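You operate a simulated robot arm through the tools that you are given. There is no shell and no other tool.

Carry out the task below with a simulated robot arm. There is one attempt and no reset: what you move stays moved.

Task
Gauge and sort the two pins in the long bench's grey tray.
Fine: under 27.96 mm stand it in the red tray beside it, else in the pin rack; gauge slide back; leave the pins now in the rack alone.

It is judged by the outcome, as a careful person would: the job done as asked, and still so three seconds after it is handed in. It fails if anything else is knocked over, pushed out of place, dropped, spilled or broken.

Robot
A 7-joint arm with a three-finger gripper, fixed in place. Base frame: the origin is at the foot of the arm, x ahead of it, y to its left, z up; the work surface is at about z = 88. Readings come in cm, rad, newtons and seconds.
Its first joint turns from -2.897 to 2.897 rad. Payload 2.69 kg.
The TCP is the grasp point between the finger pads, 3 cm short of the fingertips. In the tool frame z runs along the fingers and y along their closing line. The gripper opens to 12.8 cm. The gripper's body begins 11.7 cm behind the TCP.
Orientation is told as [roll, pitch, yaw] about the base's x, y, z axes, in that order, counted from this pose: with the fingers straight down and closing along the base's y, the tool's x points along the base's -x, its y along +y and its z along -z.

Tools
- The arm moves only by the tool drive_tool. Its argument "rows" is text: rows parted by semicolons, each of 7 numbers parted by spaces: the shift along the tool's x, y, z in cm, then the turn, a rotation vector about the tool's x, y, z in rad, then the closure in counts, from 0 (fully open) to 255 (shut). In form: dx dy dz wx wy wz hand; .... A call has 1 to 20 rows; each row shifts and turns the commanded pose from where the row before left it, along the tool's axes as they then stand. Each row takes 0.2 s and may step no farther than 5 cm and 0.15 rad from the row before; otherwise, or with a gripper value out of range, the whole call is refused. A pose out of reach is approached as far as the arm can. The call stops where the force on the tool passes 90 N (or 10 N more than at its start, if that is more) or the arm is blocked; 0.2 s more then pass. Each finger halts on what it meets, pressing with about 28 N; the grip force reading is that of the motor and also rises with nothing between the fingers. The clock runs only during rows and for 0.2 s after the last one: add rows that do not move to give the fingers time. The reply holds the time, the measured pose of the TCP, the force on the tool along the base axes, the opening and the grip force, in the units named above and with some noise, with the torque about the TCP (base axes, N m) and any sound that the robot's microphone picked up.
- Cameras (640 x 400 px; columns grow to the right, rows downward): "scene" is fixed at [39.14, -49.43, 166.4]; the picture's right is [1.00, 0.01, 0.00], its down [0.00, -0.42, -0.91] and it looks along [-0.01, 0.91, -0.42] (base axes); focal length 323 px, centre (320, 200). "wrist" rides on the gripper at [5.8, 5.4, -13.1] in the tool frame; the picture's right is [-0.68, 0.74, 0.00], its down [-0.62, -0.57, -0.55] and it looks along [-0.40, -0.37, 0.84] (tool axes); focal length 234 px, centre (320, 200). There is no depth. A picture from a camera that has moved, and an enlarged one, comes with that camera's place and axes in the base frame and with its lens. The place of the scene camera against the robot may be out by one fixed shift of up to 2.5 cm in any direction.
- camera(camera): a new picture of that camera. No time passes.
- move_column(by): slides the trunk up (or, below 0, down) by that many cm; the arm rides with it, the base frame stays. It gives what a move gives, with no picture.
- close_up(camera, box): a new picture of the part [left, top, right, bottom] of that camera's present view, enlarged. No time passes.
- job_done(): hands the job in; it is judged then, once.

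Nothing tells you positions but the pictures and the camera data. Unless the task says otherwise, let go and move clear before handing in.

The tools are called by a JSON object that holds its "fn" and its "kwargs". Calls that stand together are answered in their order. drive_tool: Moves the arm, as the interface text tells. Its arguments: {"type":"object","properties":{"rows":{"type":"string"}},"required":["rows"]} The other tools are called the same way: move_column (by) slides the trunk up or down; camera (camera) takes a picture; close_up (camera, box) takes an enlarged picture of a part of a camera's view; job_done () hands the job in.

At the start:

```text
time: 0.0
tool_pos: [32.04, 73.69, 129.94]
tcp_rot: [0.0, 0.001, 0.001]
ft_force: [0.0, -0.8, 0.5]
torque: [0.04, 0.02, 0.03]
grip_width: 12.8
finger_force: 0.1
trunk travel left (down, up): [-15.0, 20.0]
```

scene: 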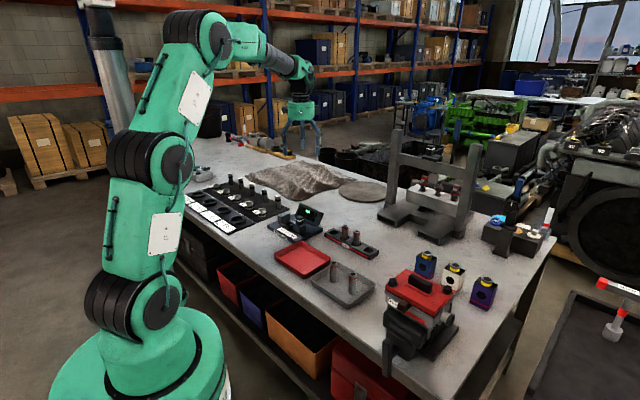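
wrist: 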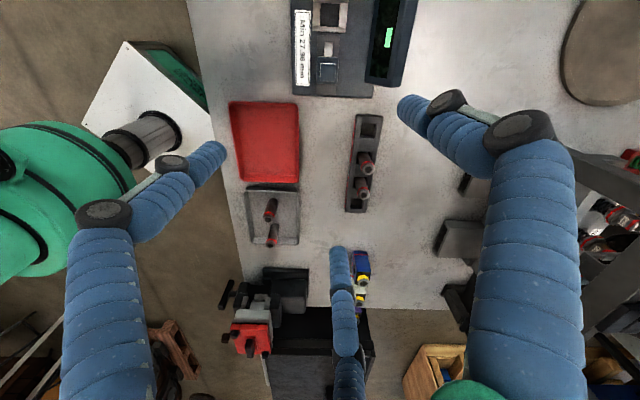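

I see a long bench with a grey tray holding two pins, a red tray next to it, a pin rack with two pins, and a gauge with a display. I'll take enlarged pictures to understand the layout before moving.

{"fn": "close_up", "kwargs": {"camera": "scene", "box": [180, 170, 400, 310]}}

{"fn": "close_up", "kwargs": {"camera": "wrist", "box": [220, 0, 440, 140]}}

{"fn": "close_up", "kwargs": {"camera": "wrist", "box": [220, 90, 440, 260]}}

{"fn": "close_up", "kwargs": {"camera": "scene", "box": [260, 195, 340, 245]}}

```text
2.86 times, centred on (290, 240) of scene
camera zoom: at [39.14, -49.43, 166.4], right [1.0, 0.01, 0.0], down [0.0, -0.42, -0.91], along [-0.01, 0.91, -0.42], focal length 923 px, centre (406, 86)
```

zoom: 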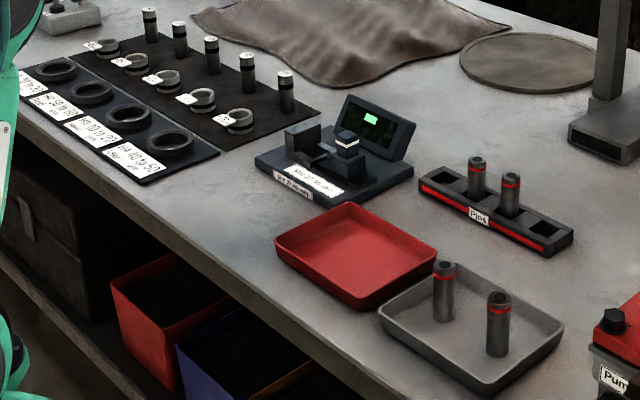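

```text
2.86 times, centred on (330, 70) of wrist
camera zoom: at [26.29, 79.12, 142.89], right [0.68, 0.74, 0.0], down [0.62, -0.57, 0.55], along [0.4, -0.37, -0.84], focal length 669 px, centre (291, 571)
```

zoom: 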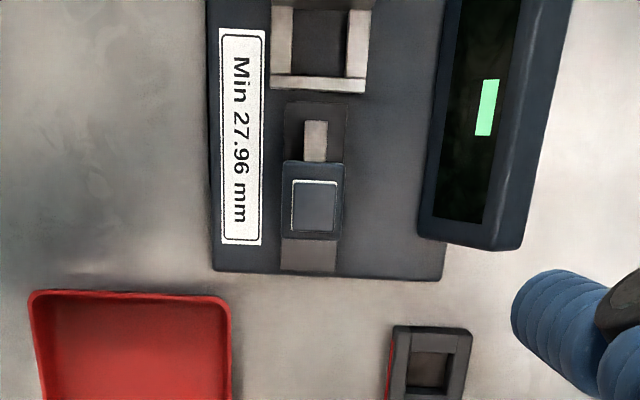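

```text
2.35 times, centred on (330, 175) of wrist
camera zoom: at [26.29, 79.12, 142.89], right [0.68, 0.74, 0.0], down [0.62, -0.57, 0.55], along [0.4, -0.37, -0.84], focal length 551 px, centre (296, 259)
```

zoom: 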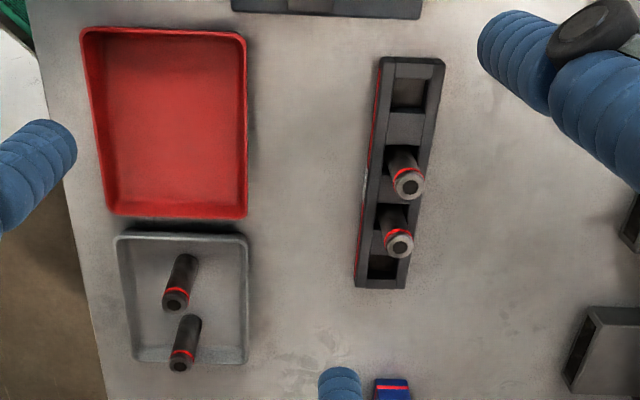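

```text
8.00 times, centred on (300, 220) of scene
camera zoom: at [39.14, -49.43, 166.4], right [1.0, 0.01, 0.0], down [0.0, -0.42, -0.91], along [-0.01, 0.91, -0.42], focal length 2585 px, centre (480, 40)
```

zoom: 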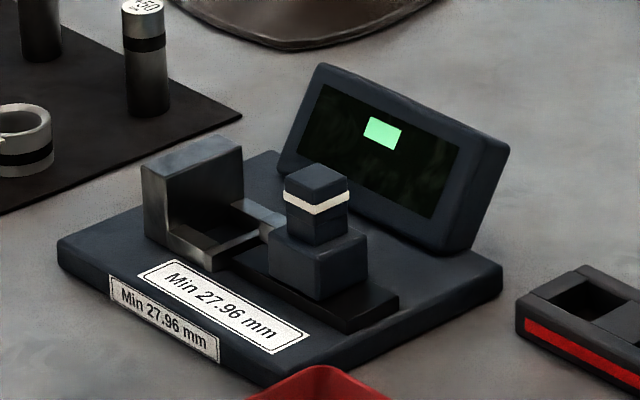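

I'll take a closer look at the gripper itself, since the wrist view shows three blue shapes, and at the rest of the bench.

{"fn": "close_up", "kwargs": {"camera": "scene", "box": [250, 60, 362, 130]}}

{"fn": "drive_tool", "kwargs": {"rows": "0 0 0 0 0 0 128; 0 0 0 0 0 0 128; 0 0 0 0 0 0 128"}}

{"fn": "camera", "kwargs": {"camera": "wrist"}}

{"fn": "close_up", "kwargs": {"camera": "scene", "box": [250, 60, 362, 130]}}

```text
5.71 times, centred on (306, 95) of scene
camera zoom: at [39.14, -49.43, 166.4], right [1.0, 0.01, 0.0], down [0.0, -0.42, -0.91], along [-0.01, 0.91, -0.42], focal length 1846 px, centre (400, 800)
```

zoom: 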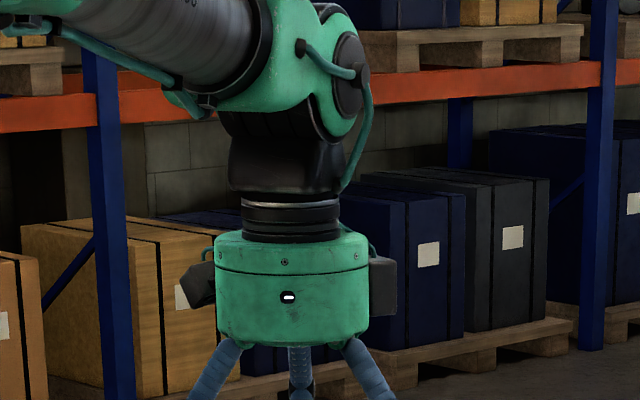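

```text
time: 0.8
tool_pos: [32.01, 73.62, 129.76]
tcp_rot: [-0.001, 0.001, -0.001]
ft_force: [0.5, 1.5, 0.7]
torque: [-0.01, 0.01, 0.02]
grip_width: 6.36
finger_force: 0.1
trunk travel left (down, up): [-15.0, 20.0]
```

```text
taken
camera wrist: at [26.29, 79.12, 142.89], right [0.68, 0.74, 0.0], down [0.62, -0.57, 0.55], along [0.4, -0.37, -0.84], focal length 234 px, centre (320, 200)
```

wrist: 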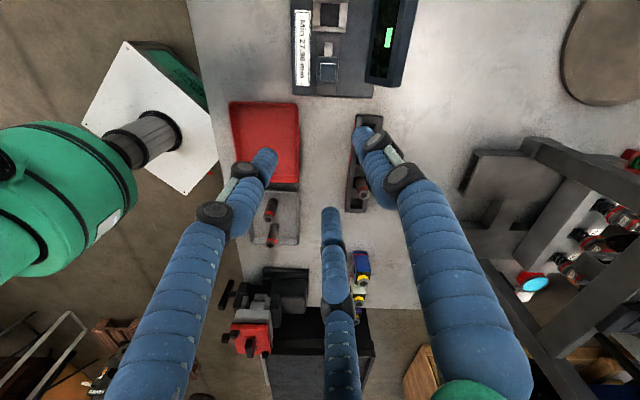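

```text
5.71 times, centred on (306, 95) of scene
camera zoom: at [39.14, -49.43, 166.4], right [1.0, 0.01, 0.0], down [0.0, -0.42, -0.91], along [-0.01, 0.91, -0.42], focal length 1846 px, centre (400, 800)
```

zoom: 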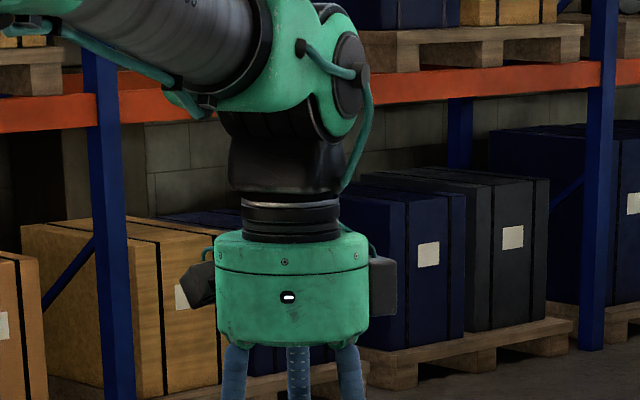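

The gripper looks three-fingered in the pictures, but its data says it closes along tool y, so I will keep clearance for both. The bench axes run about 45° to the base, and the gauge is near (28, 80), so I'll move in for a better look at it.

{"fn": "drive_tool", "kwargs": {"rows": "1.83 2.23 3.67 0 0 0 128; 1.83 2.23 3.67 0 0 0 128; 1.83 2.23 3.67 0 0 0 128; 1.83 2.23 3.67 0 0 0 128; 1.83 2.23 3.67 0 0 0 128; 1.83 2.23 3.67 0 0 0 128; 0 0 0 0 0 0 128"}}

{"fn": "camera", "kwargs": {"camera": "wrist"}}

{"fn": "camera", "kwargs": {"camera": "scene"}}

```text
time: 2.4
tool_pos: [21.1, 86.83, 107.74]
tcp_rot: [0.0, 0.002, -0.001]
ft_force: [-0.4, 0.5, -0.5]
torque: [-0.04, -0.04, -0.03]
grip_width: 6.4
finger_force: 0.0
trunk travel left (down, up): [-15.0, 20.0]
```

```text
taken
camera wrist: at [15.23, 92.25, 120.86], right [0.68, 0.74, 0.0], down [0.62, -0.56, 0.55], along [0.4, -0.37, -0.84], focal length 234 px, centre (320, 200)
```

wrist: 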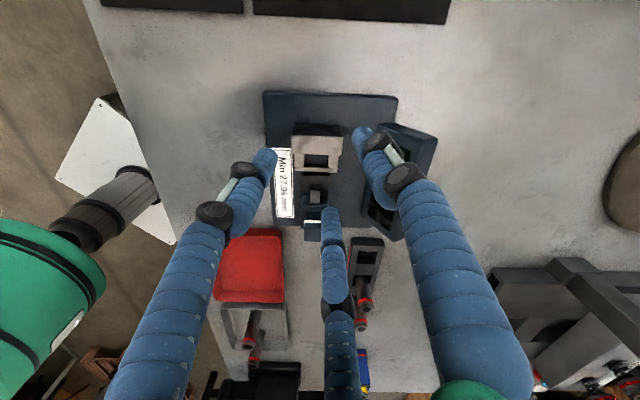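

```text
taken
```

scene: 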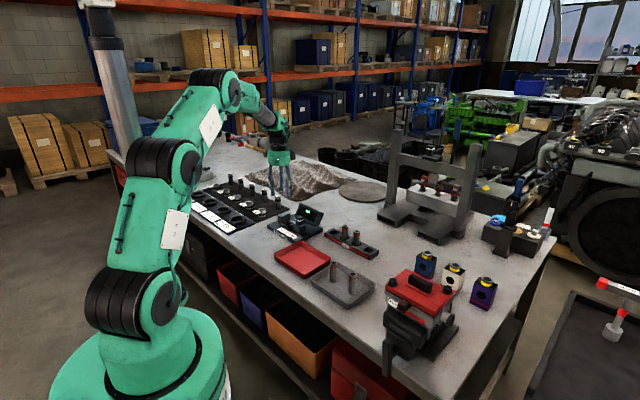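

{"fn": "close_up", "kwargs": {"camera": "wrist", "box": [250, 80, 450, 245]}}

{"fn": "close_up", "kwargs": {"camera": "wrist", "box": [285, 115, 350, 245]}}

{"fn": "close_up", "kwargs": {"camera": "scene", "box": [260, 150, 340, 245]}}

```text
2.42 times, centred on (350, 162) of wrist
camera zoom: at [15.23, 92.25, 120.86], right [0.68, 0.74, 0.0], down [0.62, -0.56, 0.55], along [0.4, -0.37, -0.84], focal length 568 px, centre (247, 291)
```

zoom: 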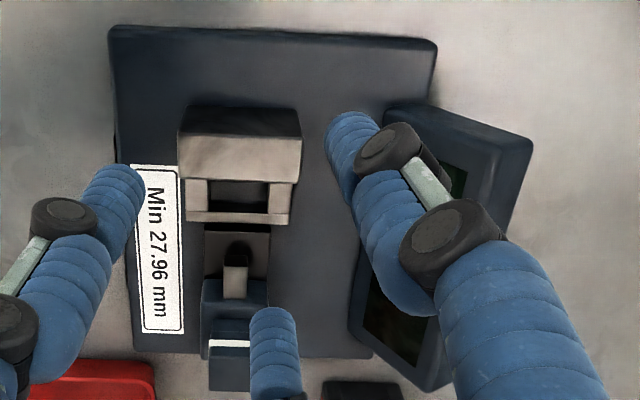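

```text
3.08 times, centred on (318, 180) of wrist
camera zoom: at [15.23, 92.25, 120.86], right [0.68, 0.74, 0.0], down [0.62, -0.56, 0.55], along [0.4, -0.37, -0.84], focal length 720 px, centre (328, 262)
```

zoom: 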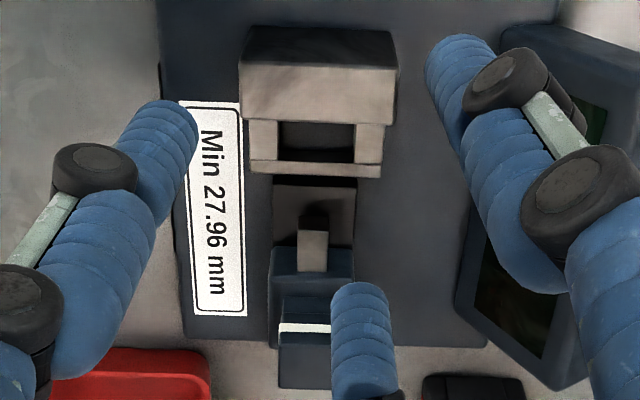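

```text
4.21 times, centred on (300, 198) of scene
camera zoom: at [39.14, -49.43, 166.4], right [1.0, 0.01, 0.0], down [0.0, -0.42, -0.91], along [-0.01, 0.91, -0.42], focal length 1360 px, centre (404, 210)
```

zoom: 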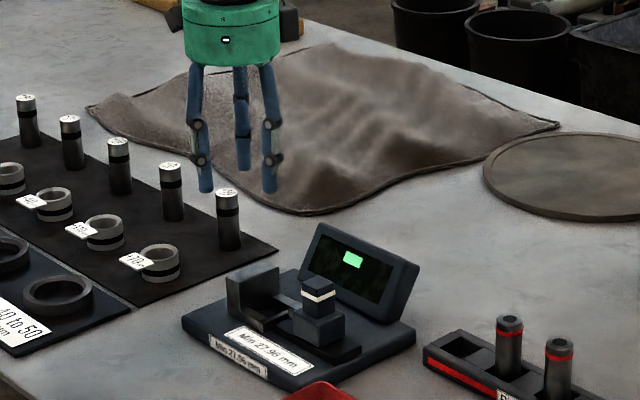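

The gauge has a square seat against a fixed block, and a knobbed slide that travels along the bench's long axis. I'll turn the tool 45° to line up with the bench, then move above the nearer pin in the grey tray, which I take to be near (43.9, 45.3).

{"fn": "drive_tool", "kwargs": {"rows": "0 0 0 0 0 0.1309 145; 0 0 0 0 0 0.1309 145; 0 0 0 0 0 0.1309 145; 0 0 0 0 0 0.1309 145; 0 0 0 0 0 0.1309 145; 0 0 0 0 0 0.1309 145; -4.54 -1.32 0.25 0 0 0 145; -4.54 -1.32 0.25 0 0 0 145; -4.54 -1.32 0.25 0 0 0 145; -4.54 -1.32 0.25 0 0 0 145; -4.54 -1.32 0.25 0 0 0 145; -4.54 -1.32 0.25 0 0 0 145; -4.54 -1.32 0.25 0 0 0 145; -4.54 -1.32 0.25 0 0 0 145; -4.54 -1.32 0.25 0 0 0 145; -4.54 -1.32 0.25 0 0 0 145; 0 0 0 0 0 0 145"}}

{"fn": "camera", "kwargs": {"camera": "wrist"}}

{"fn": "close_up", "kwargs": {"camera": "scene", "box": [260, 180, 420, 310]}}

```text
time: 6.0
tool_pos: [43.86, 45.62, 105.22]
tcp_rot: [-0.001, 0.0, -0.783]
ft_force: [0.7, -1.0, -0.1]
torque: [0.03, 0.0, 0.0]
grip_width: 5.5
finger_force: 0.1
trunk travel left (down, up): [-15.0, 20.0]
```

```text
taken
camera wrist: at [43.64, 53.55, 118.33], right [1.0, 0.04, 0.0], down [0.04, -0.84, 0.55], along [0.02, -0.55, -0.84], focal length 234 px, centre (320, 200)
```

wrist: 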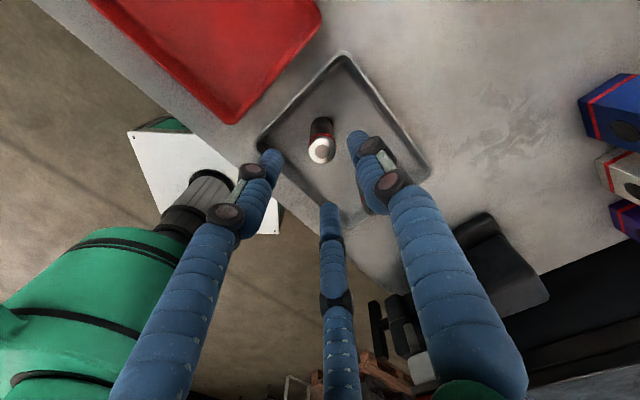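

```text
3.08 times, centred on (340, 245) of scene
camera zoom: at [39.14, -49.43, 166.4], right [1.0, 0.01, 0.0], down [0.0, -0.42, -0.91], along [-0.01, 0.91, -0.42], focal length 994 px, centre (258, 62)
```

zoom: 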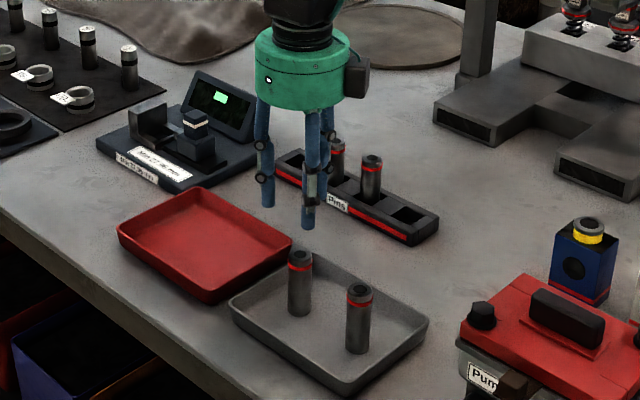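

The tool is now lined up with the bench and roughly above the first pin. I'll zoom in to measure how far it is off-centre.

{"fn": "close_up", "kwargs": {"camera": "wrist", "box": [240, 90, 400, 210]}}

{"fn": "close_up", "kwargs": {"camera": "scene", "box": [325, 250, 385, 300]}}

```text
3.33 times, centred on (320, 150) of wrist
camera zoom: at [43.64, 53.55, 118.33], right [1.0, 0.04, 0.0], down [0.04, -0.84, 0.55], along [0.02, -0.55, -0.84], focal length 781 px, centre (320, 367)
```

zoom: 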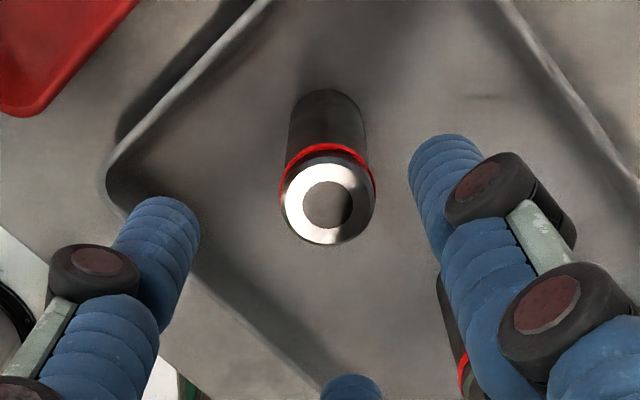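

```text
8.00 times, centred on (355, 275) of scene
camera zoom: at [39.14, -49.43, 166.4], right [1.0, 0.01, 0.0], down [0.0, -0.42, -0.91], along [-0.01, 0.91, -0.42], focal length 2585 px, centre (40, -400)
```

zoom: 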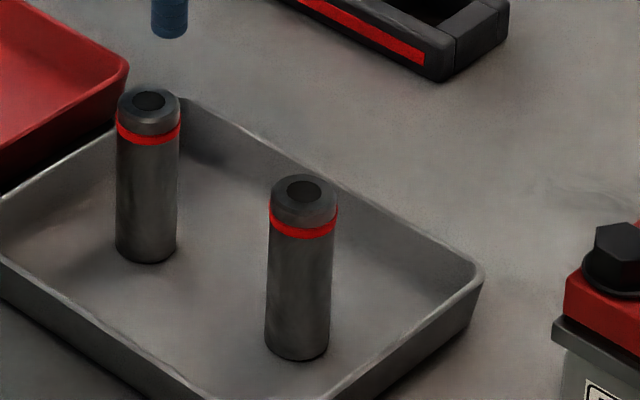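

The first pin's top is about 0.6 cm off along the bench axis, at roughly z = 96.4. I'll correct that, lower so the fingertips sit about 2.4 cm below its top, and look again before closing.

{"fn": "drive_tool", "kwargs": {"rows": "-0.57 -0.2 0 0 0 0 145; 0 0 2.7 0 0 0 145; 0 0 2.7 0 0 0 145; 0 0 0 0 0 0 145; 0 0 0 0 0 0 145"}}

{"fn": "close_up", "kwargs": {"camera": "wrist", "box": [240, 90, 400, 230]}}

{"fn": "close_up", "kwargs": {"camera": "scene", "box": [300, 200, 400, 300]}}

```text
time: 7.2
tool_pos: [43.96, 45.05, 99.8]
tcp_rot: [-0.001, 0.001, -0.785]
ft_force: [0.1, -0.1, 0.6]
torque: [0.01, -0.03, 0.02]
grip_width: 5.49
finger_force: 0.0
trunk travel left (down, up): [-15.0, 20.0]
```

```text
2.86 times, centred on (320, 160) of wrist
camera zoom: at [43.66, 53.02, 112.91], right [1.0, 0.04, 0.0], down [0.04, -0.84, 0.55], along [0.02, -0.55, -0.84], focal length 669 px, centre (320, 314)
```

zoom: 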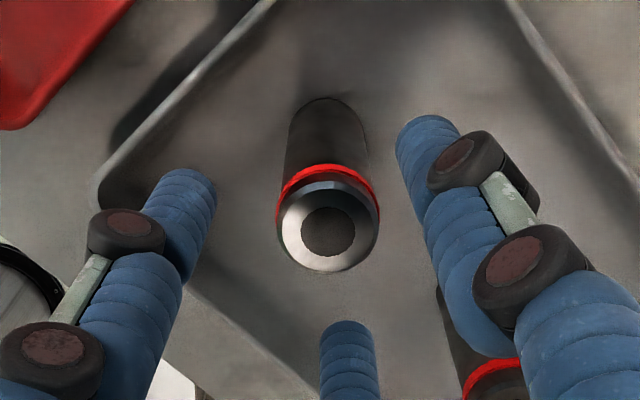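

```text
4.00 times, centred on (350, 250) of scene
camera zoom: at [39.14, -49.43, 166.4], right [1.0, 0.01, 0.0], down [0.0, -0.42, -0.91], along [-0.01, 0.91, -0.42], focal length 1292 px, centre (200, 0)
```

zoom: 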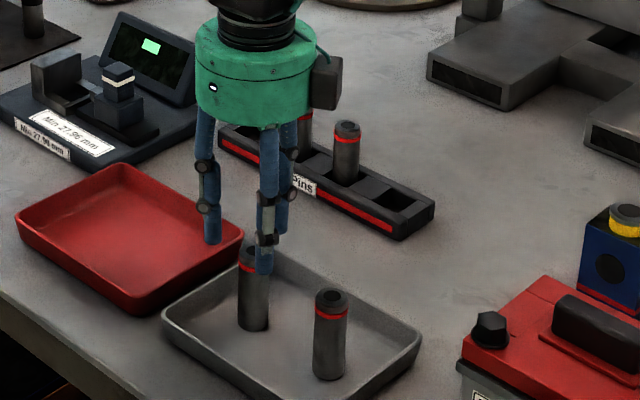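

The pin sits about 0.25 cm to the right in the picture. I'll correct that, lower to grip height and close gently.

{"fn": "drive_tool", "kwargs": {"rows": "-0.16 0.18 0 0 0 0 145; 0 0 1.4 0 0 0 145; 0 0 1.4 0 0 0 145; 0 0 0 0 0 0 165; 0 0 0 0 0 0 180; 0 0 0 0 0 0 190; 0 0 0 0 0 0 200; 0 0 0 0 0 0 225; 0 0 0 0 0 0 255; 0 0 0 0 0 0 255"}}

{"fn": "close_up", "kwargs": {"camera": "wrist", "box": [240, 90, 400, 230]}}

{"fn": "close_up", "kwargs": {"camera": "scene", "box": [300, 200, 400, 300]}}

```text
time: 9.4
tool_pos: [44.39, 45.19, 97.12]
tcp_rot: [0.0, 0.002, -0.785]
ft_force: [-0.2, -0.7, -1.2]
torque: [-0.04, 0.01, -0.01]
grip_width: 2.89
finger_force: 27.7
trunk travel left (down, up): [-15.0, 20.0]
```

```text
2.86 times, centred on (320, 160) of wrist
camera zoom: at [44.07, 53.08, 110.18], right [1.0, 0.04, 0.0], down [0.04, -0.84, 0.55], along [0.02, -0.55, -0.84], focal length 669 px, centre (320, 314)
```

zoom: 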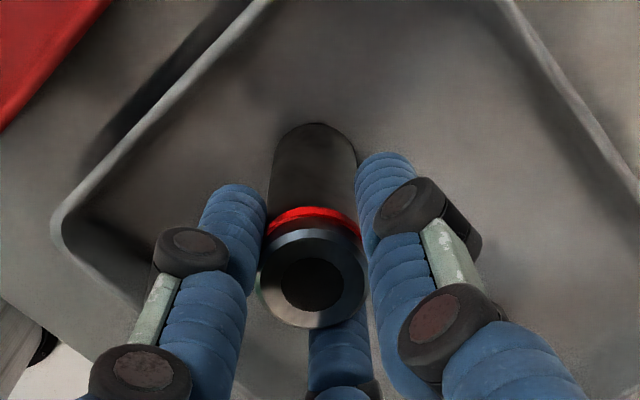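

```text
4.00 times, centred on (350, 250) of scene
camera zoom: at [39.14, -49.43, 166.4], right [1.0, 0.01, 0.0], down [0.0, -0.42, -0.91], along [-0.01, 0.91, -0.42], focal length 1292 px, centre (200, 0)
```

zoom: 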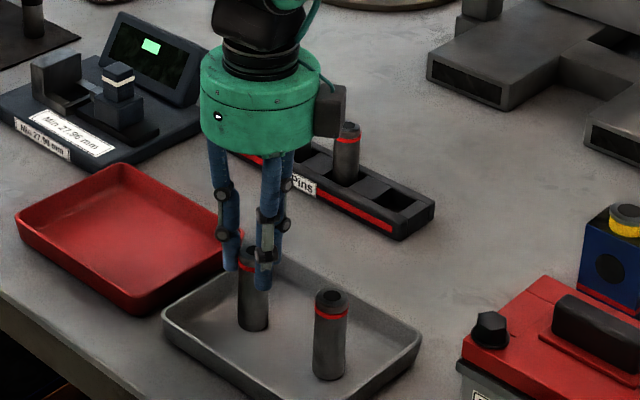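

The pin is gripped (width about 2.9 cm, 28 N). I'll lift it well clear and carry it to a point where the camera looks straight down on the gauge's seat.

{"fn": "drive_tool", "kwargs": {"rows": "0 0 -1 0 0 0 255; 0 0 -3 0 0 0 255; 0 0 -4.2 0 0 0 255; 0 0 -4.2 0 0 0 255; 4.46 0.91 0 0 0 0 255; 4.46 0.91 0 0 0 0 255; 4.46 0.91 0 0 0 0 255; 4.46 0.91 0 0 0 0 255; 4.46 0.91 0 0 0 0 255; 4.46 0.91 0 0 0 0 255; 4.46 0.91 0 0 0 0 255; 4.46 0.91 0 0 0 0 255; 0 0 0 0 0 0 255; 0 0 0 0 0 0 255"}}

{"fn": "camera", "kwargs": {"camera": "wrist"}}

{"fn": "camera", "kwargs": {"camera": "scene"}}

{"fn": "close_up", "kwargs": {"camera": "wrist", "box": [240, 0, 400, 100]}}

```text
time: 12.4
tool_pos: [24.36, 75.49, 109.39]
tcp_rot: [-0.001, -0.002, -0.787]
ft_force: [0.6, 0.3, -2.6]
torque: [0.02, -0.01, 0.02]
grip_width: 2.82
finger_force: 28.4
trunk travel left (down, up): [-15.0, 20.0]
```

```text
taken
camera wrist: at [24.13, 83.4, 122.47], right [1.0, 0.04, 0.0], down [0.04, -0.84, 0.55], along [0.02, -0.55, -0.84], focal length 234 px, centre (320, 200)
```

wrist: 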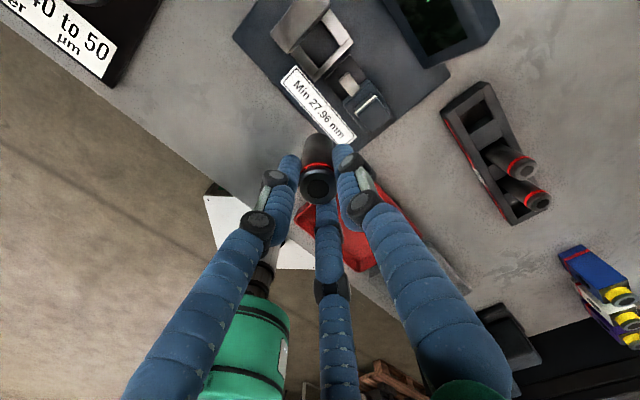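

```text
taken
```

scene: 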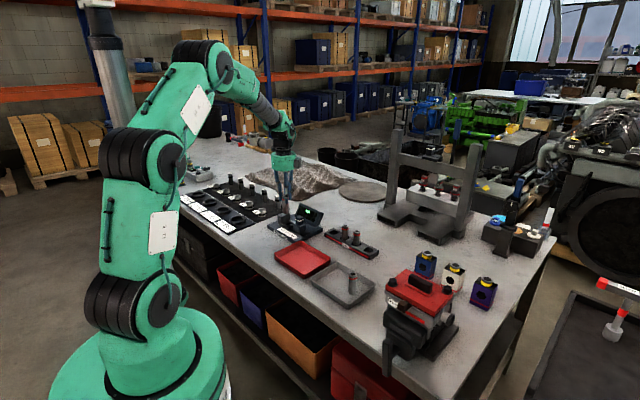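

```text
4.00 times, centred on (320, 50) of wrist
camera zoom: at [24.13, 83.4, 122.47], right [1.0, 0.04, 0.0], down [0.04, -0.84, 0.55], along [0.02, -0.55, -0.84], focal length 937 px, centre (320, 800)
```

zoom: 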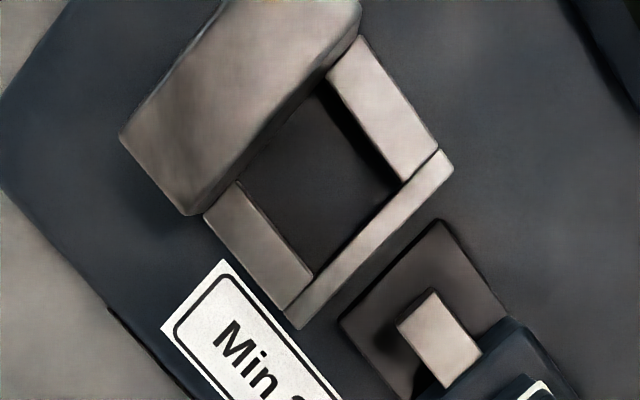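

I have the pin above the gauge and a near straight-down view of the seat; I place its centre at about a = -42.1, b = 76.2 along the bench axes. Next I'll check how the pin sits in the fingers.

{"fn": "close_up", "kwargs": {"camera": "wrist", "box": [270, 110, 370, 220]}}

{"fn": "close_up", "kwargs": {"camera": "scene", "box": [255, 150, 335, 245]}}

{"fn": "close_up", "kwargs": {"camera": "wrist", "box": [300, 0, 460, 120]}}

```text
3.64 times, centred on (320, 165) of wrist
camera zoom: at [24.13, 83.4, 122.47], right [1.0, 0.04, 0.0], down [0.04, -0.84, 0.55], along [0.02, -0.55, -0.84], focal length 852 px, centre (320, 327)
```

zoom: 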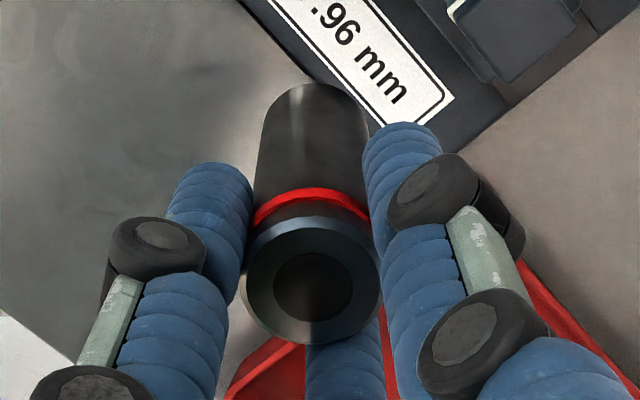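

```text
4.21 times, centred on (295, 198) of scene
camera zoom: at [39.14, -49.43, 166.4], right [1.0, 0.01, 0.0], down [0.0, -0.42, -0.91], along [-0.01, 0.91, -0.42], focal length 1360 px, centre (425, 210)
```

zoom: 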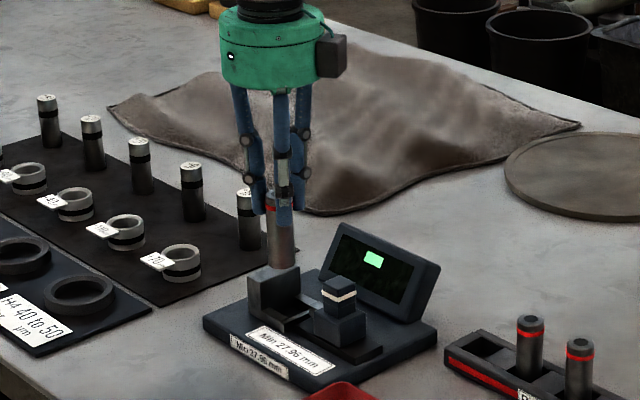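

```text
3.33 times, centred on (380, 60) of wrist
camera zoom: at [24.13, 83.4, 122.47], right [1.0, 0.04, 0.0], down [0.04, -0.84, 0.55], along [0.02, -0.55, -0.84], focal length 781 px, centre (120, 667)
```

zoom: 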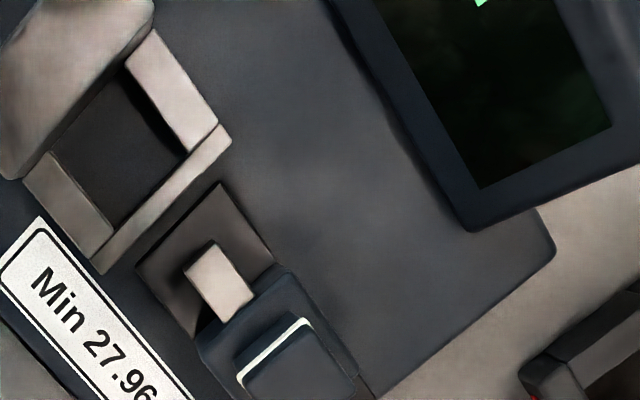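

The pin hangs upright in the fingers, about 0.15 cm off the tool axis. I'll move it over the seat, stopping just above the block's top to check alignment.

{"fn": "drive_tool", "kwargs": {"rows": "2.92 2.79 0 0 0 0 255; 2.92 2.79 0 0 0 0 255; 0 0 2.6 0 0 0 255; 0 0 2.6 0 0 0 255; 0 0 0 0 0 0 255; 0 0 0 0 0 0 255"}}

{"fn": "close_up", "kwargs": {"camera": "wrist", "box": [260, 60, 380, 200]}}

{"fn": "close_up", "kwargs": {"camera": "scene", "box": [260, 185, 330, 245]}}

{"fn": "camera", "kwargs": {"camera": "wrist"}}

```text
time: 13.8
tool_pos: [24.15, 83.67, 104.24]
tcp_rot: [0.001, 0.0, -0.786]
ft_force: [0.5, 0.0, -2.1]
torque: [-0.01, -0.06, 0.0]
grip_width: 2.81
finger_force: 27.7
trunk travel left (down, up): [-15.0, 20.0]
```

```text
2.86 times, centred on (320, 130) of wrist
camera zoom: at [23.78, 91.7, 117.33], right [1.0, 0.04, 0.0], down [0.04, -0.84, 0.55], along [0.02, -0.55, -0.84], focal length 669 px, centre (320, 400)
```

zoom: 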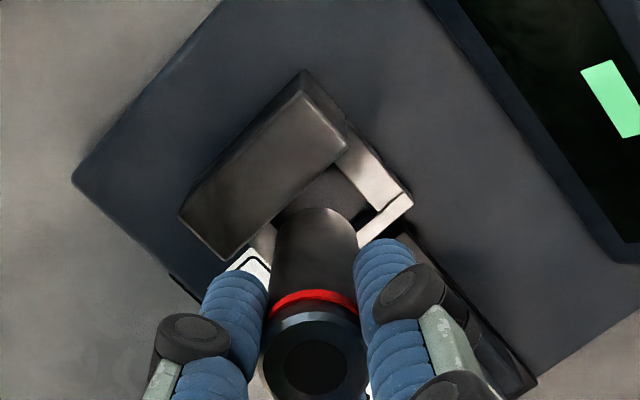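

```text
6.67 times, centred on (295, 215) of scene
camera zoom: at [39.14, -49.43, 166.4], right [1.0, 0.01, 0.0], down [0.0, -0.42, -0.91], along [-0.01, 0.91, -0.42], focal length 2154 px, centre (487, 100)
```

zoom: 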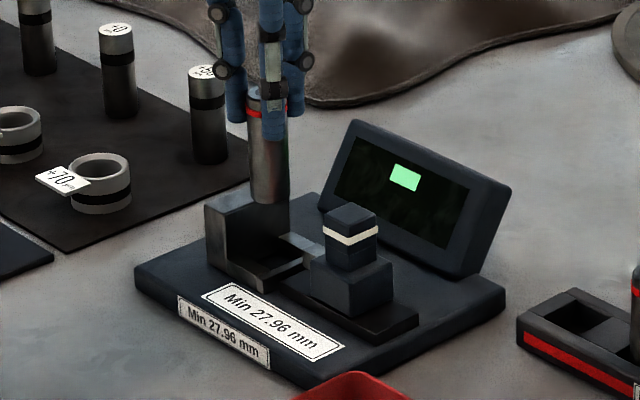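

```text
taken
camera wrist: at [23.78, 91.7, 117.33], right [1.0, 0.04, 0.0], down [0.04, -0.84, 0.55], along [0.02, -0.55, -0.84], focal length 234 px, centre (320, 200)
```

wrist: 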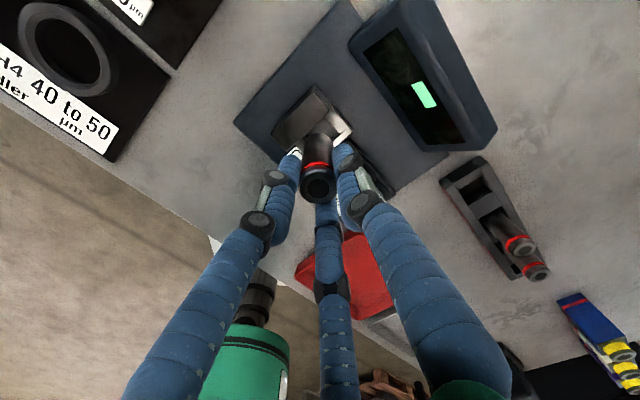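

The pin is about 0.25 cm too close to the block. I'll shift it away a little, lower it so its foot is just above the seat rails, and check again.

{"fn": "drive_tool", "kwargs": {"rows": "-0.27 -0.05 0 0 0 0 255; 0 0 0 0 0 0 255; 0 0 0 0 0 0 255"}}

{"fn": "close_up", "kwargs": {"camera": "wrist", "box": [270, 80, 370, 180]}}

{"fn": "close_up", "kwargs": {"camera": "scene", "box": [275, 195, 315, 235]}}

```text
time: 14.6
tool_pos: [24.17, 83.32, 104.23]
tcp_rot: [0.0, 0.001, -0.784]
ft_force: [-0.1, -0.3, -2.5]
torque: [0.0, 0.01, 0.03]
grip_width: 2.79
finger_force: 28.1
trunk travel left (down, up): [-15.0, 20.0]
```

```text
4.00 times, centred on (320, 130) of wrist
camera zoom: at [23.94, 91.42, 117.32], right [1.0, 0.04, 0.0], down [0.04, -0.84, 0.55], along [0.02, -0.55, -0.84], focal length 937 px, centre (320, 480)
```

zoom: 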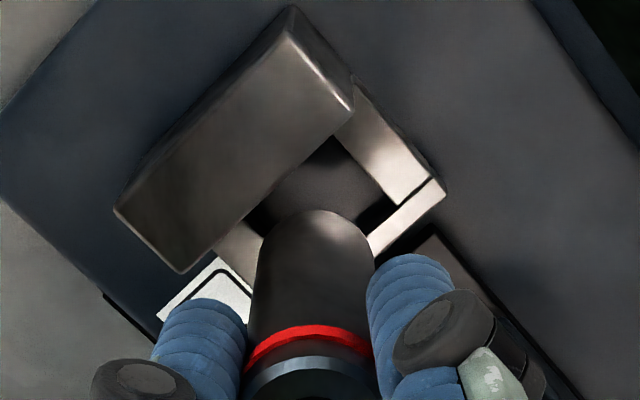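

```text
10.00 times, centred on (295, 215) of scene
camera zoom: at [39.14, -49.43, 166.4], right [1.0, 0.01, 0.0], down [0.0, -0.42, -0.91], along [-0.01, 0.91, -0.42], focal length 3231 px, centre (570, 50)
```

zoom: 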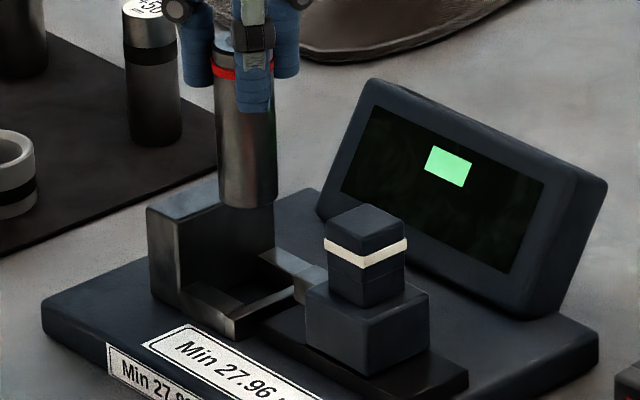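

The pin is now centred over the seat within about 0.1 cm. I'll lower it down to rail height and check the picture and forces.

{"fn": "drive_tool", "kwargs": {"rows": "0 0 1.5 0 0 0 255; 0 0 1.5 0 0 0 255; 0 0 1.2 0 0 0 255; 0 0 0 0 0 0 255; 0 0 0 0 0 0 255"}}

{"fn": "close_up", "kwargs": {"camera": "wrist", "box": [270, 80, 370, 180]}}

{"fn": "close_up", "kwargs": {"camera": "scene", "box": [275, 195, 315, 235]}}

```text
time: 15.8
tool_pos: [24.32, 83.46, 100.15]
tcp_rot: [0.0, 0.0, -0.784]
ft_force: [0.0, -0.3, -0.7]
torque: [-0.01, 0.03, -0.01]
grip_width: 2.68
finger_force: 28.1
trunk travel left (down, up): [-15.0, 20.0]
```

```text
4.00 times, centred on (320, 130) of wrist
camera zoom: at [23.99, 91.38, 113.12], right [1.0, 0.04, 0.0], down [0.04, -0.84, 0.55], along [0.02, -0.55, -0.84], focal length 937 px, centre (320, 480)
```

zoom: 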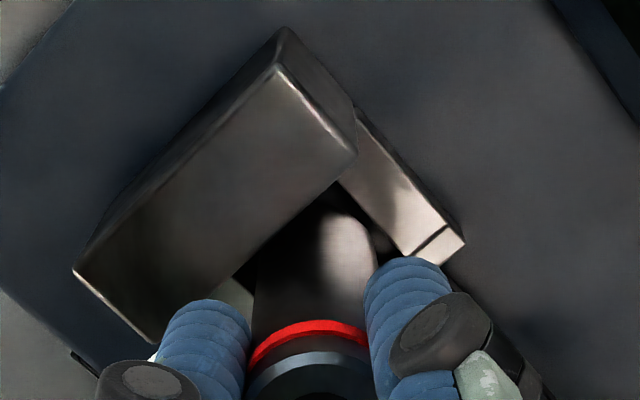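

```text
10.00 times, centred on (295, 215) of scene
camera zoom: at [39.14, -49.43, 166.4], right [1.0, 0.01, 0.0], down [0.0, -0.42, -0.91], along [-0.01, 0.91, -0.42], focal length 3231 px, centre (570, 50)
```

zoom: 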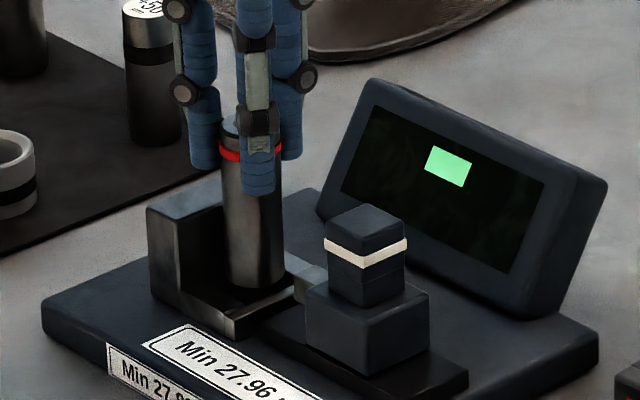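

The pin is entering the seat cleanly with no contact force. I'll continue down in small steps, watching the force.

{"fn": "drive_tool", "kwargs": {"rows": "0 0 0.5 0 0 0 255; 0 0 0.5 0 0 0 255; 0 0 0.3 0 0 0 255; 0 0 0 0 0 0 255"}}

{"fn": "close_up", "kwargs": {"camera": "scene", "box": [275, 195, 315, 235]}}

```text
time: 16.8
tool_pos: [24.39, 83.36, 98.64]
tcp_rot: [0.0, 0.0, -0.785]
ft_force: [-0.3, -0.4, 0.6]
torque: [0.0, 0.0, 0.01]
grip_width: 2.64
finger_force: 28.7
trunk travel left (down, up): [-15.0, 20.0]
```

```text
10.00 times, centred on (295, 215) of scene
camera zoom: at [39.14, -49.43, 166.4], right [1.0, 0.01, 0.0], down [0.0, -0.42, -0.91], along [-0.01, 0.91, -0.42], focal length 3231 px, centre (570, 50)
```

zoom: 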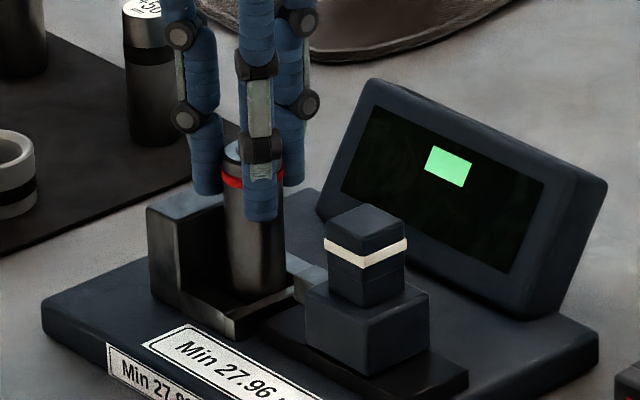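

No clear contact yet, though the force is rising slightly. I'll keep lowering in 0.2 cm steps.

{"fn": "drive_tool", "kwargs": {"rows": "0 0 0.2 0 0 0 255; 0 0 0 0 0 0 255; 0 0 0 0 0 0 255"}}

{"fn": "drive_tool", "kwargs": {"rows": "0 0 0.2 0 0 0 255; 0 0 0 0 0 0 255; 0 0 0 0 0 0 255"}}

{"fn": "close_up", "kwargs": {"camera": "wrist", "box": [260, 100, 380, 220]}}

{"fn": "close_up", "kwargs": {"camera": "scene", "box": [275, 195, 315, 235]}}

```text
time: 17.6
tool_pos: [24.39, 83.41, 98.51]
tcp_rot: [0.002, 0.0, -0.785]
ft_force: [0.7, 0.3, 0.4]
torque: [0.02, -0.11, 0.0]
grip_width: 2.63
finger_force: 28.1
trunk travel left (down, up): [-15.0, 20.0]
```

```text
time: 18.4
tool_pos: [24.24, 83.28, 98.47]
tcp_rot: [0.001, 0.003, -0.783]
ft_force: [-0.7, -3.1, 13.4]
torque: [-0.33, -0.1, -0.03]
grip_width: 2.63
finger_force: 27.6
trunk travel left (down, up): [-15.0, 20.0]
```

```text
3.33 times, centred on (320, 160) of wrist
camera zoom: at [23.98, 91.29, 111.66], right [1.0, 0.04, 0.0], down [0.04, -0.84, 0.55], along [0.02, -0.55, -0.84], focal length 781 px, centre (320, 333)
```

zoom: 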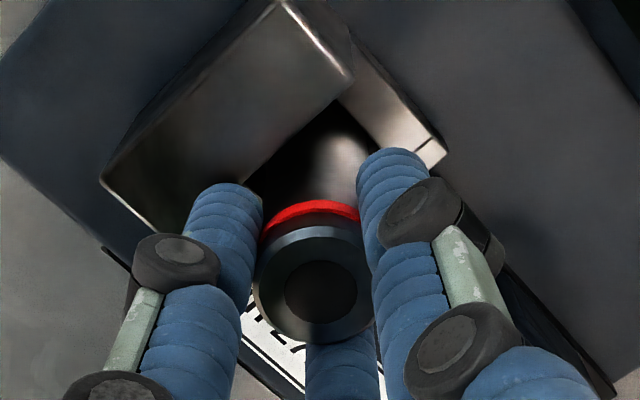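

```text
10.00 times, centred on (295, 215) of scene
camera zoom: at [39.14, -49.43, 166.4], right [1.0, 0.01, 0.0], down [0.0, -0.42, -0.91], along [-0.01, 0.91, -0.42], focal length 3231 px, centre (570, 50)
```

zoom: 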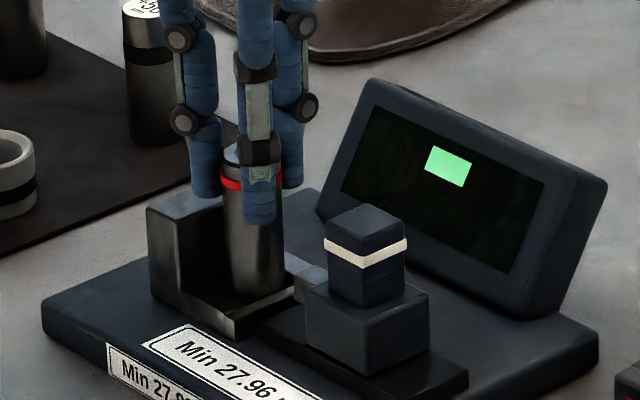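

Contact: 13 N upward. I'll zoom in to check that the pin stands on the seat floor and not on a rail before releasing.

{"fn": "close_up", "kwargs": {"camera": "scene", "box": [288, 212, 308, 232]}}

{"fn": "close_up", "kwargs": {"camera": "wrist", "box": [295, 105, 345, 155]}}

```text
16.00 times, centred on (298, 222) of scene
camera zoom: at [39.14, -49.43, 166.4], right [1.0, 0.01, 0.0], down [0.0, -0.42, -0.91], along [-0.01, 0.91, -0.42], focal length 5170 px, centre (672, -152)
```

zoom: 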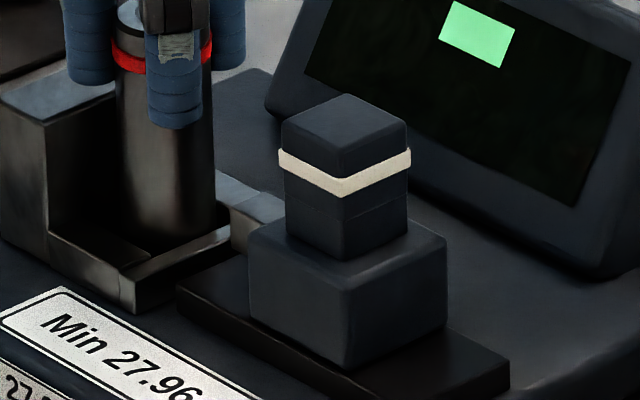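

```text
8.00 times, centred on (320, 130) of wrist
camera zoom: at [23.98, 91.29, 111.66], right [1.0, 0.04, 0.0], down [0.04, -0.84, 0.55], along [0.02, -0.55, -0.84], focal length 1873 px, centre (320, 760)
```

zoom: 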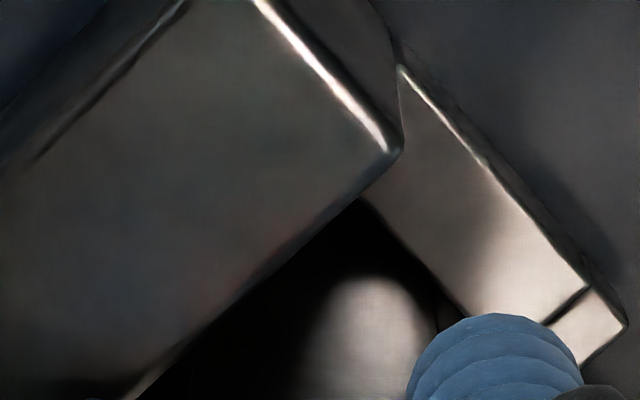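

The pin looks properly inside the seat. I'll ease the pressure, open the fingers a little, and rise straight up.

{"fn": "drive_tool", "kwargs": {"rows": "0 0 -0.15 0 0 0 255; 0 0 0 0 0 0 255; 0 0 0 0 0 0 195; 0 0 0 0 0 0 185; 0 0 0 0 0 0 172; 0 0 0 0 0 0 172; 0 0 0 0 0 0 172"}}

{"fn": "close_up", "kwargs": {"camera": "scene", "box": [275, 195, 315, 235]}}

{"fn": "close_up", "kwargs": {"camera": "wrist", "box": [260, 100, 380, 220]}}

```text
time: 20.0
tool_pos: [24.35, 83.25, 98.53]
tcp_rot: [0.001, 0.0, -0.785]
ft_force: [-0.5, 0.2, 0.7]
torque: [0.03, 0.04, 0.01]
grip_width: 4.17
finger_force: 0.0
trunk travel left (down, up): [-15.0, 20.0]
```

```text
10.00 times, centred on (295, 215) of scene
camera zoom: at [39.14, -49.43, 166.4], right [1.0, 0.01, 0.0], down [0.0, -0.42, -0.91], along [-0.01, 0.91, -0.42], focal length 3231 px, centre (570, 50)
```

zoom: 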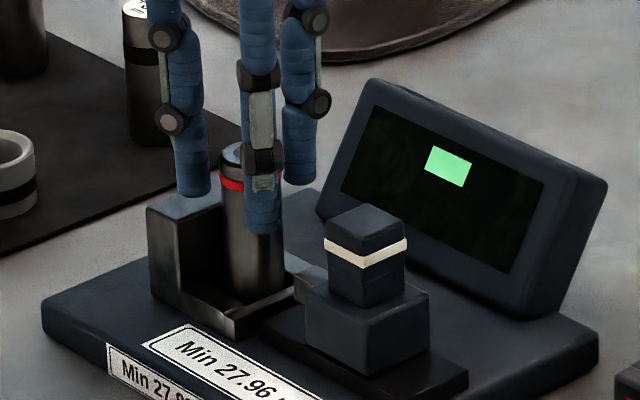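

```text
3.33 times, centred on (320, 160) of wrist
camera zoom: at [24.01, 91.3, 111.65], right [1.0, 0.04, 0.0], down [0.04, -0.84, 0.55], along [0.02, -0.55, -0.84], focal length 781 px, centre (320, 333)
```

zoom: 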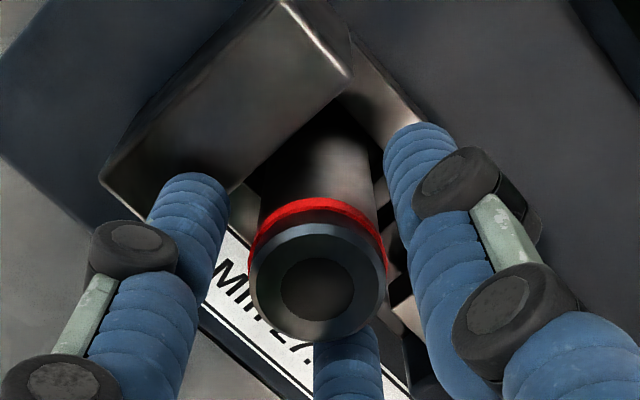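

The pin stands upright in the seat by itself. I'll rise straight up and check it.

{"fn": "drive_tool", "kwargs": {"rows": "0 0 -1 0 0 0 172; 0 0 -2.5 0 0 0 172; 0 0 -2.5 0 0 0 172; 0 0 -2.5 0 0 0 172; 0 0 0 0 0 0 172"}}

{"fn": "close_up", "kwargs": {"camera": "wrist", "box": [220, 50, 420, 200]}}

{"fn": "close_up", "kwargs": {"camera": "scene", "box": [275, 195, 315, 235]}}

```text
time: 21.2
tool_pos: [24.32, 83.39, 107.02]
tcp_rot: [-0.001, 0.0, -0.786]
ft_force: [-0.5, -0.2, 0.0]
torque: [0.01, 0.06, 0.0]
grip_width: 4.15
finger_force: 0.0
trunk travel left (down, up): [-15.0, 20.0]
```

```text
2.67 times, centred on (320, 125) of wrist
camera zoom: at [24.05, 91.4, 120.02], right [1.0, 0.04, 0.0], down [0.04, -0.84, 0.55], along [0.02, -0.55, -0.84], focal length 624 px, centre (320, 400)
```

zoom: 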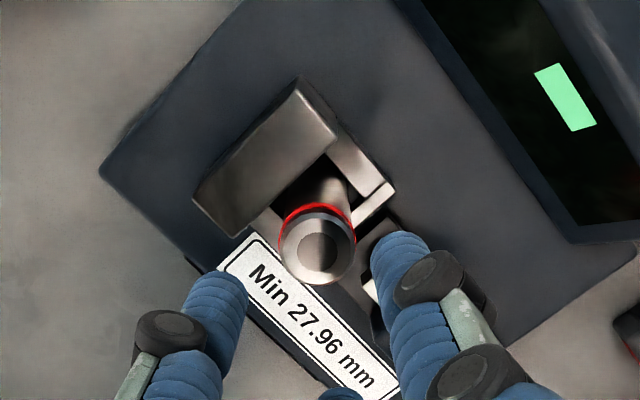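

```text
10.00 times, centred on (295, 215) of scene
camera zoom: at [39.14, -49.43, 166.4], right [1.0, 0.01, 0.0], down [0.0, -0.42, -0.91], along [-0.01, 0.91, -0.42], focal length 3231 px, centre (570, 50)
```

zoom: 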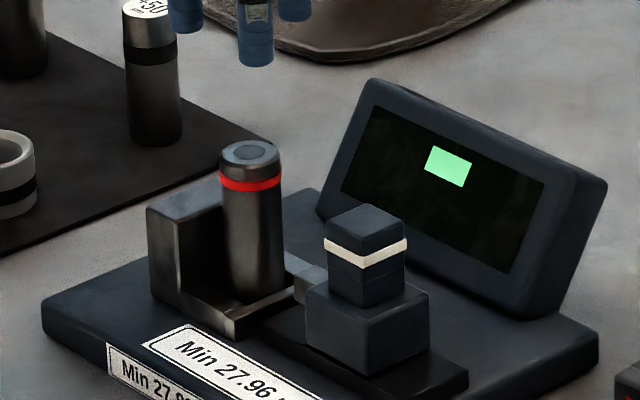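

The first pin stands upright in the gauge seat. Now I'll move above the slide's knob, near (29.9, 77.9), and measure it.

{"fn": "drive_tool", "kwargs": {"rows": "-3.9 0 0 0 0 0 172; -3.9 0 0 0 0 0 172; 0 0 0 0 0 0 172; 0 0 0 0 0 0 172"}}

{"fn": "close_up", "kwargs": {"camera": "wrist", "box": [240, 60, 400, 180]}}

{"fn": "close_up", "kwargs": {"camera": "scene", "box": [275, 185, 325, 235]}}

```text
time: 22.2
tool_pos: [29.85, 77.71, 106.99]
tcp_rot: [0.0, 0.0, -0.782]
ft_force: [0.4, -0.1, 0.0]
torque: [-0.01, -0.03, 0.02]
grip_width: 4.14
finger_force: 0.1
trunk travel left (down, up): [-15.0, 20.0]
```

```text
3.33 times, centred on (320, 120) of wrist
camera zoom: at [29.51, 85.75, 120.19], right [1.0, 0.04, 0.0], down [0.04, -0.83, 0.55], along [0.02, -0.55, -0.84], focal length 781 px, centre (320, 467)
```

zoom: 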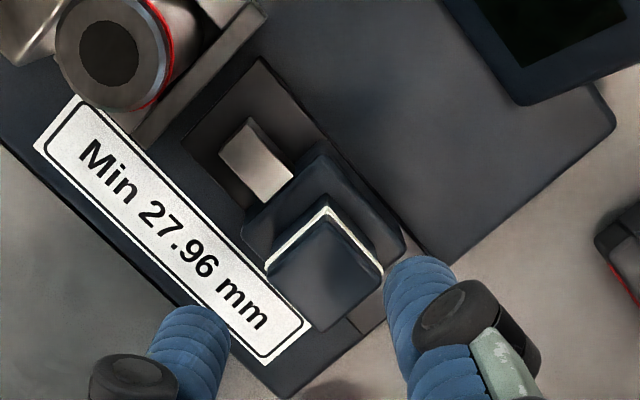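

```text
8.00 times, centred on (300, 210) of scene
camera zoom: at [39.14, -49.43, 166.4], right [1.0, 0.01, 0.0], down [0.0, -0.42, -0.91], along [-0.01, 0.91, -0.42], focal length 2585 px, centre (480, 120)
```

zoom: 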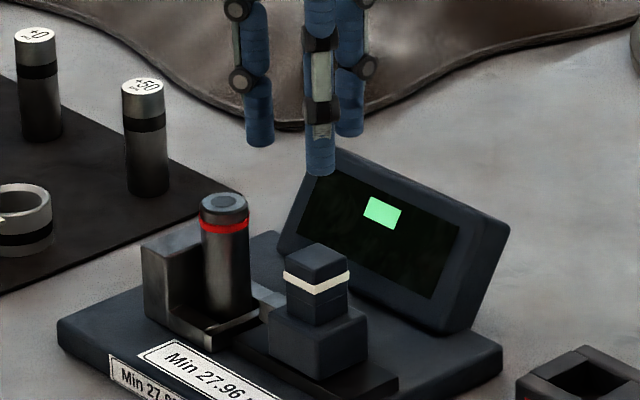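

The knob is about 2.4 cm square, its top near z = 97, and I am nearly centred on it. I'll lower over it and close gently.

{"fn": "drive_tool", "kwargs": {"rows": "-0.1 0.05 2.5 0 0 0 172; 0 0 2.5 0 0 0 172; 0 0 2.5 0 0 0 172; 0 0 2.2 0 0 0 172; 0 0 0 0 0 0 172; 0 0 0 0 0 0 172"}}

{"fn": "close_up", "kwargs": {"camera": "scene", "box": [275, 195, 325, 235]}}

{"fn": "close_up", "kwargs": {"camera": "wrist", "box": [240, 80, 400, 220]}}

```text
time: 23.6
tool_pos: [29.89, 77.67, 97.49]
tcp_rot: [0.0, -0.001, -0.784]
ft_force: [-0.2, -0.6, -0.2]
torque: [0.0, -0.02, 0.0]
grip_width: 4.16
finger_force: 0.0
trunk travel left (down, up): [-15.0, 20.0]
```

```text
10.00 times, centred on (300, 215) of scene
camera zoom: at [39.14, -49.43, 166.4], right [1.0, 0.01, 0.0], down [0.0, -0.42, -0.91], along [-0.01, 0.91, -0.42], focal length 3231 px, centre (520, 50)
```

zoom: 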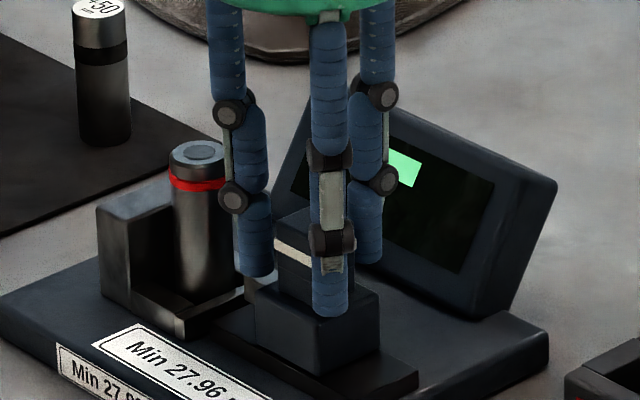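

```text
2.86 times, centred on (320, 150) of wrist
camera zoom: at [29.69, 85.71, 110.53], right [1.0, 0.04, 0.0], down [0.04, -0.84, 0.55], along [0.02, -0.55, -0.84], focal length 669 px, centre (320, 343)
```

zoom: 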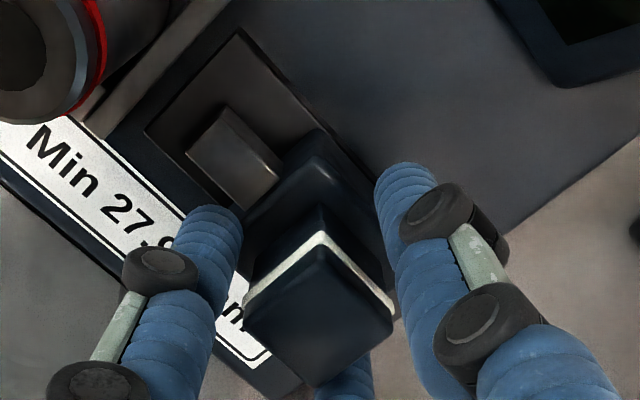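

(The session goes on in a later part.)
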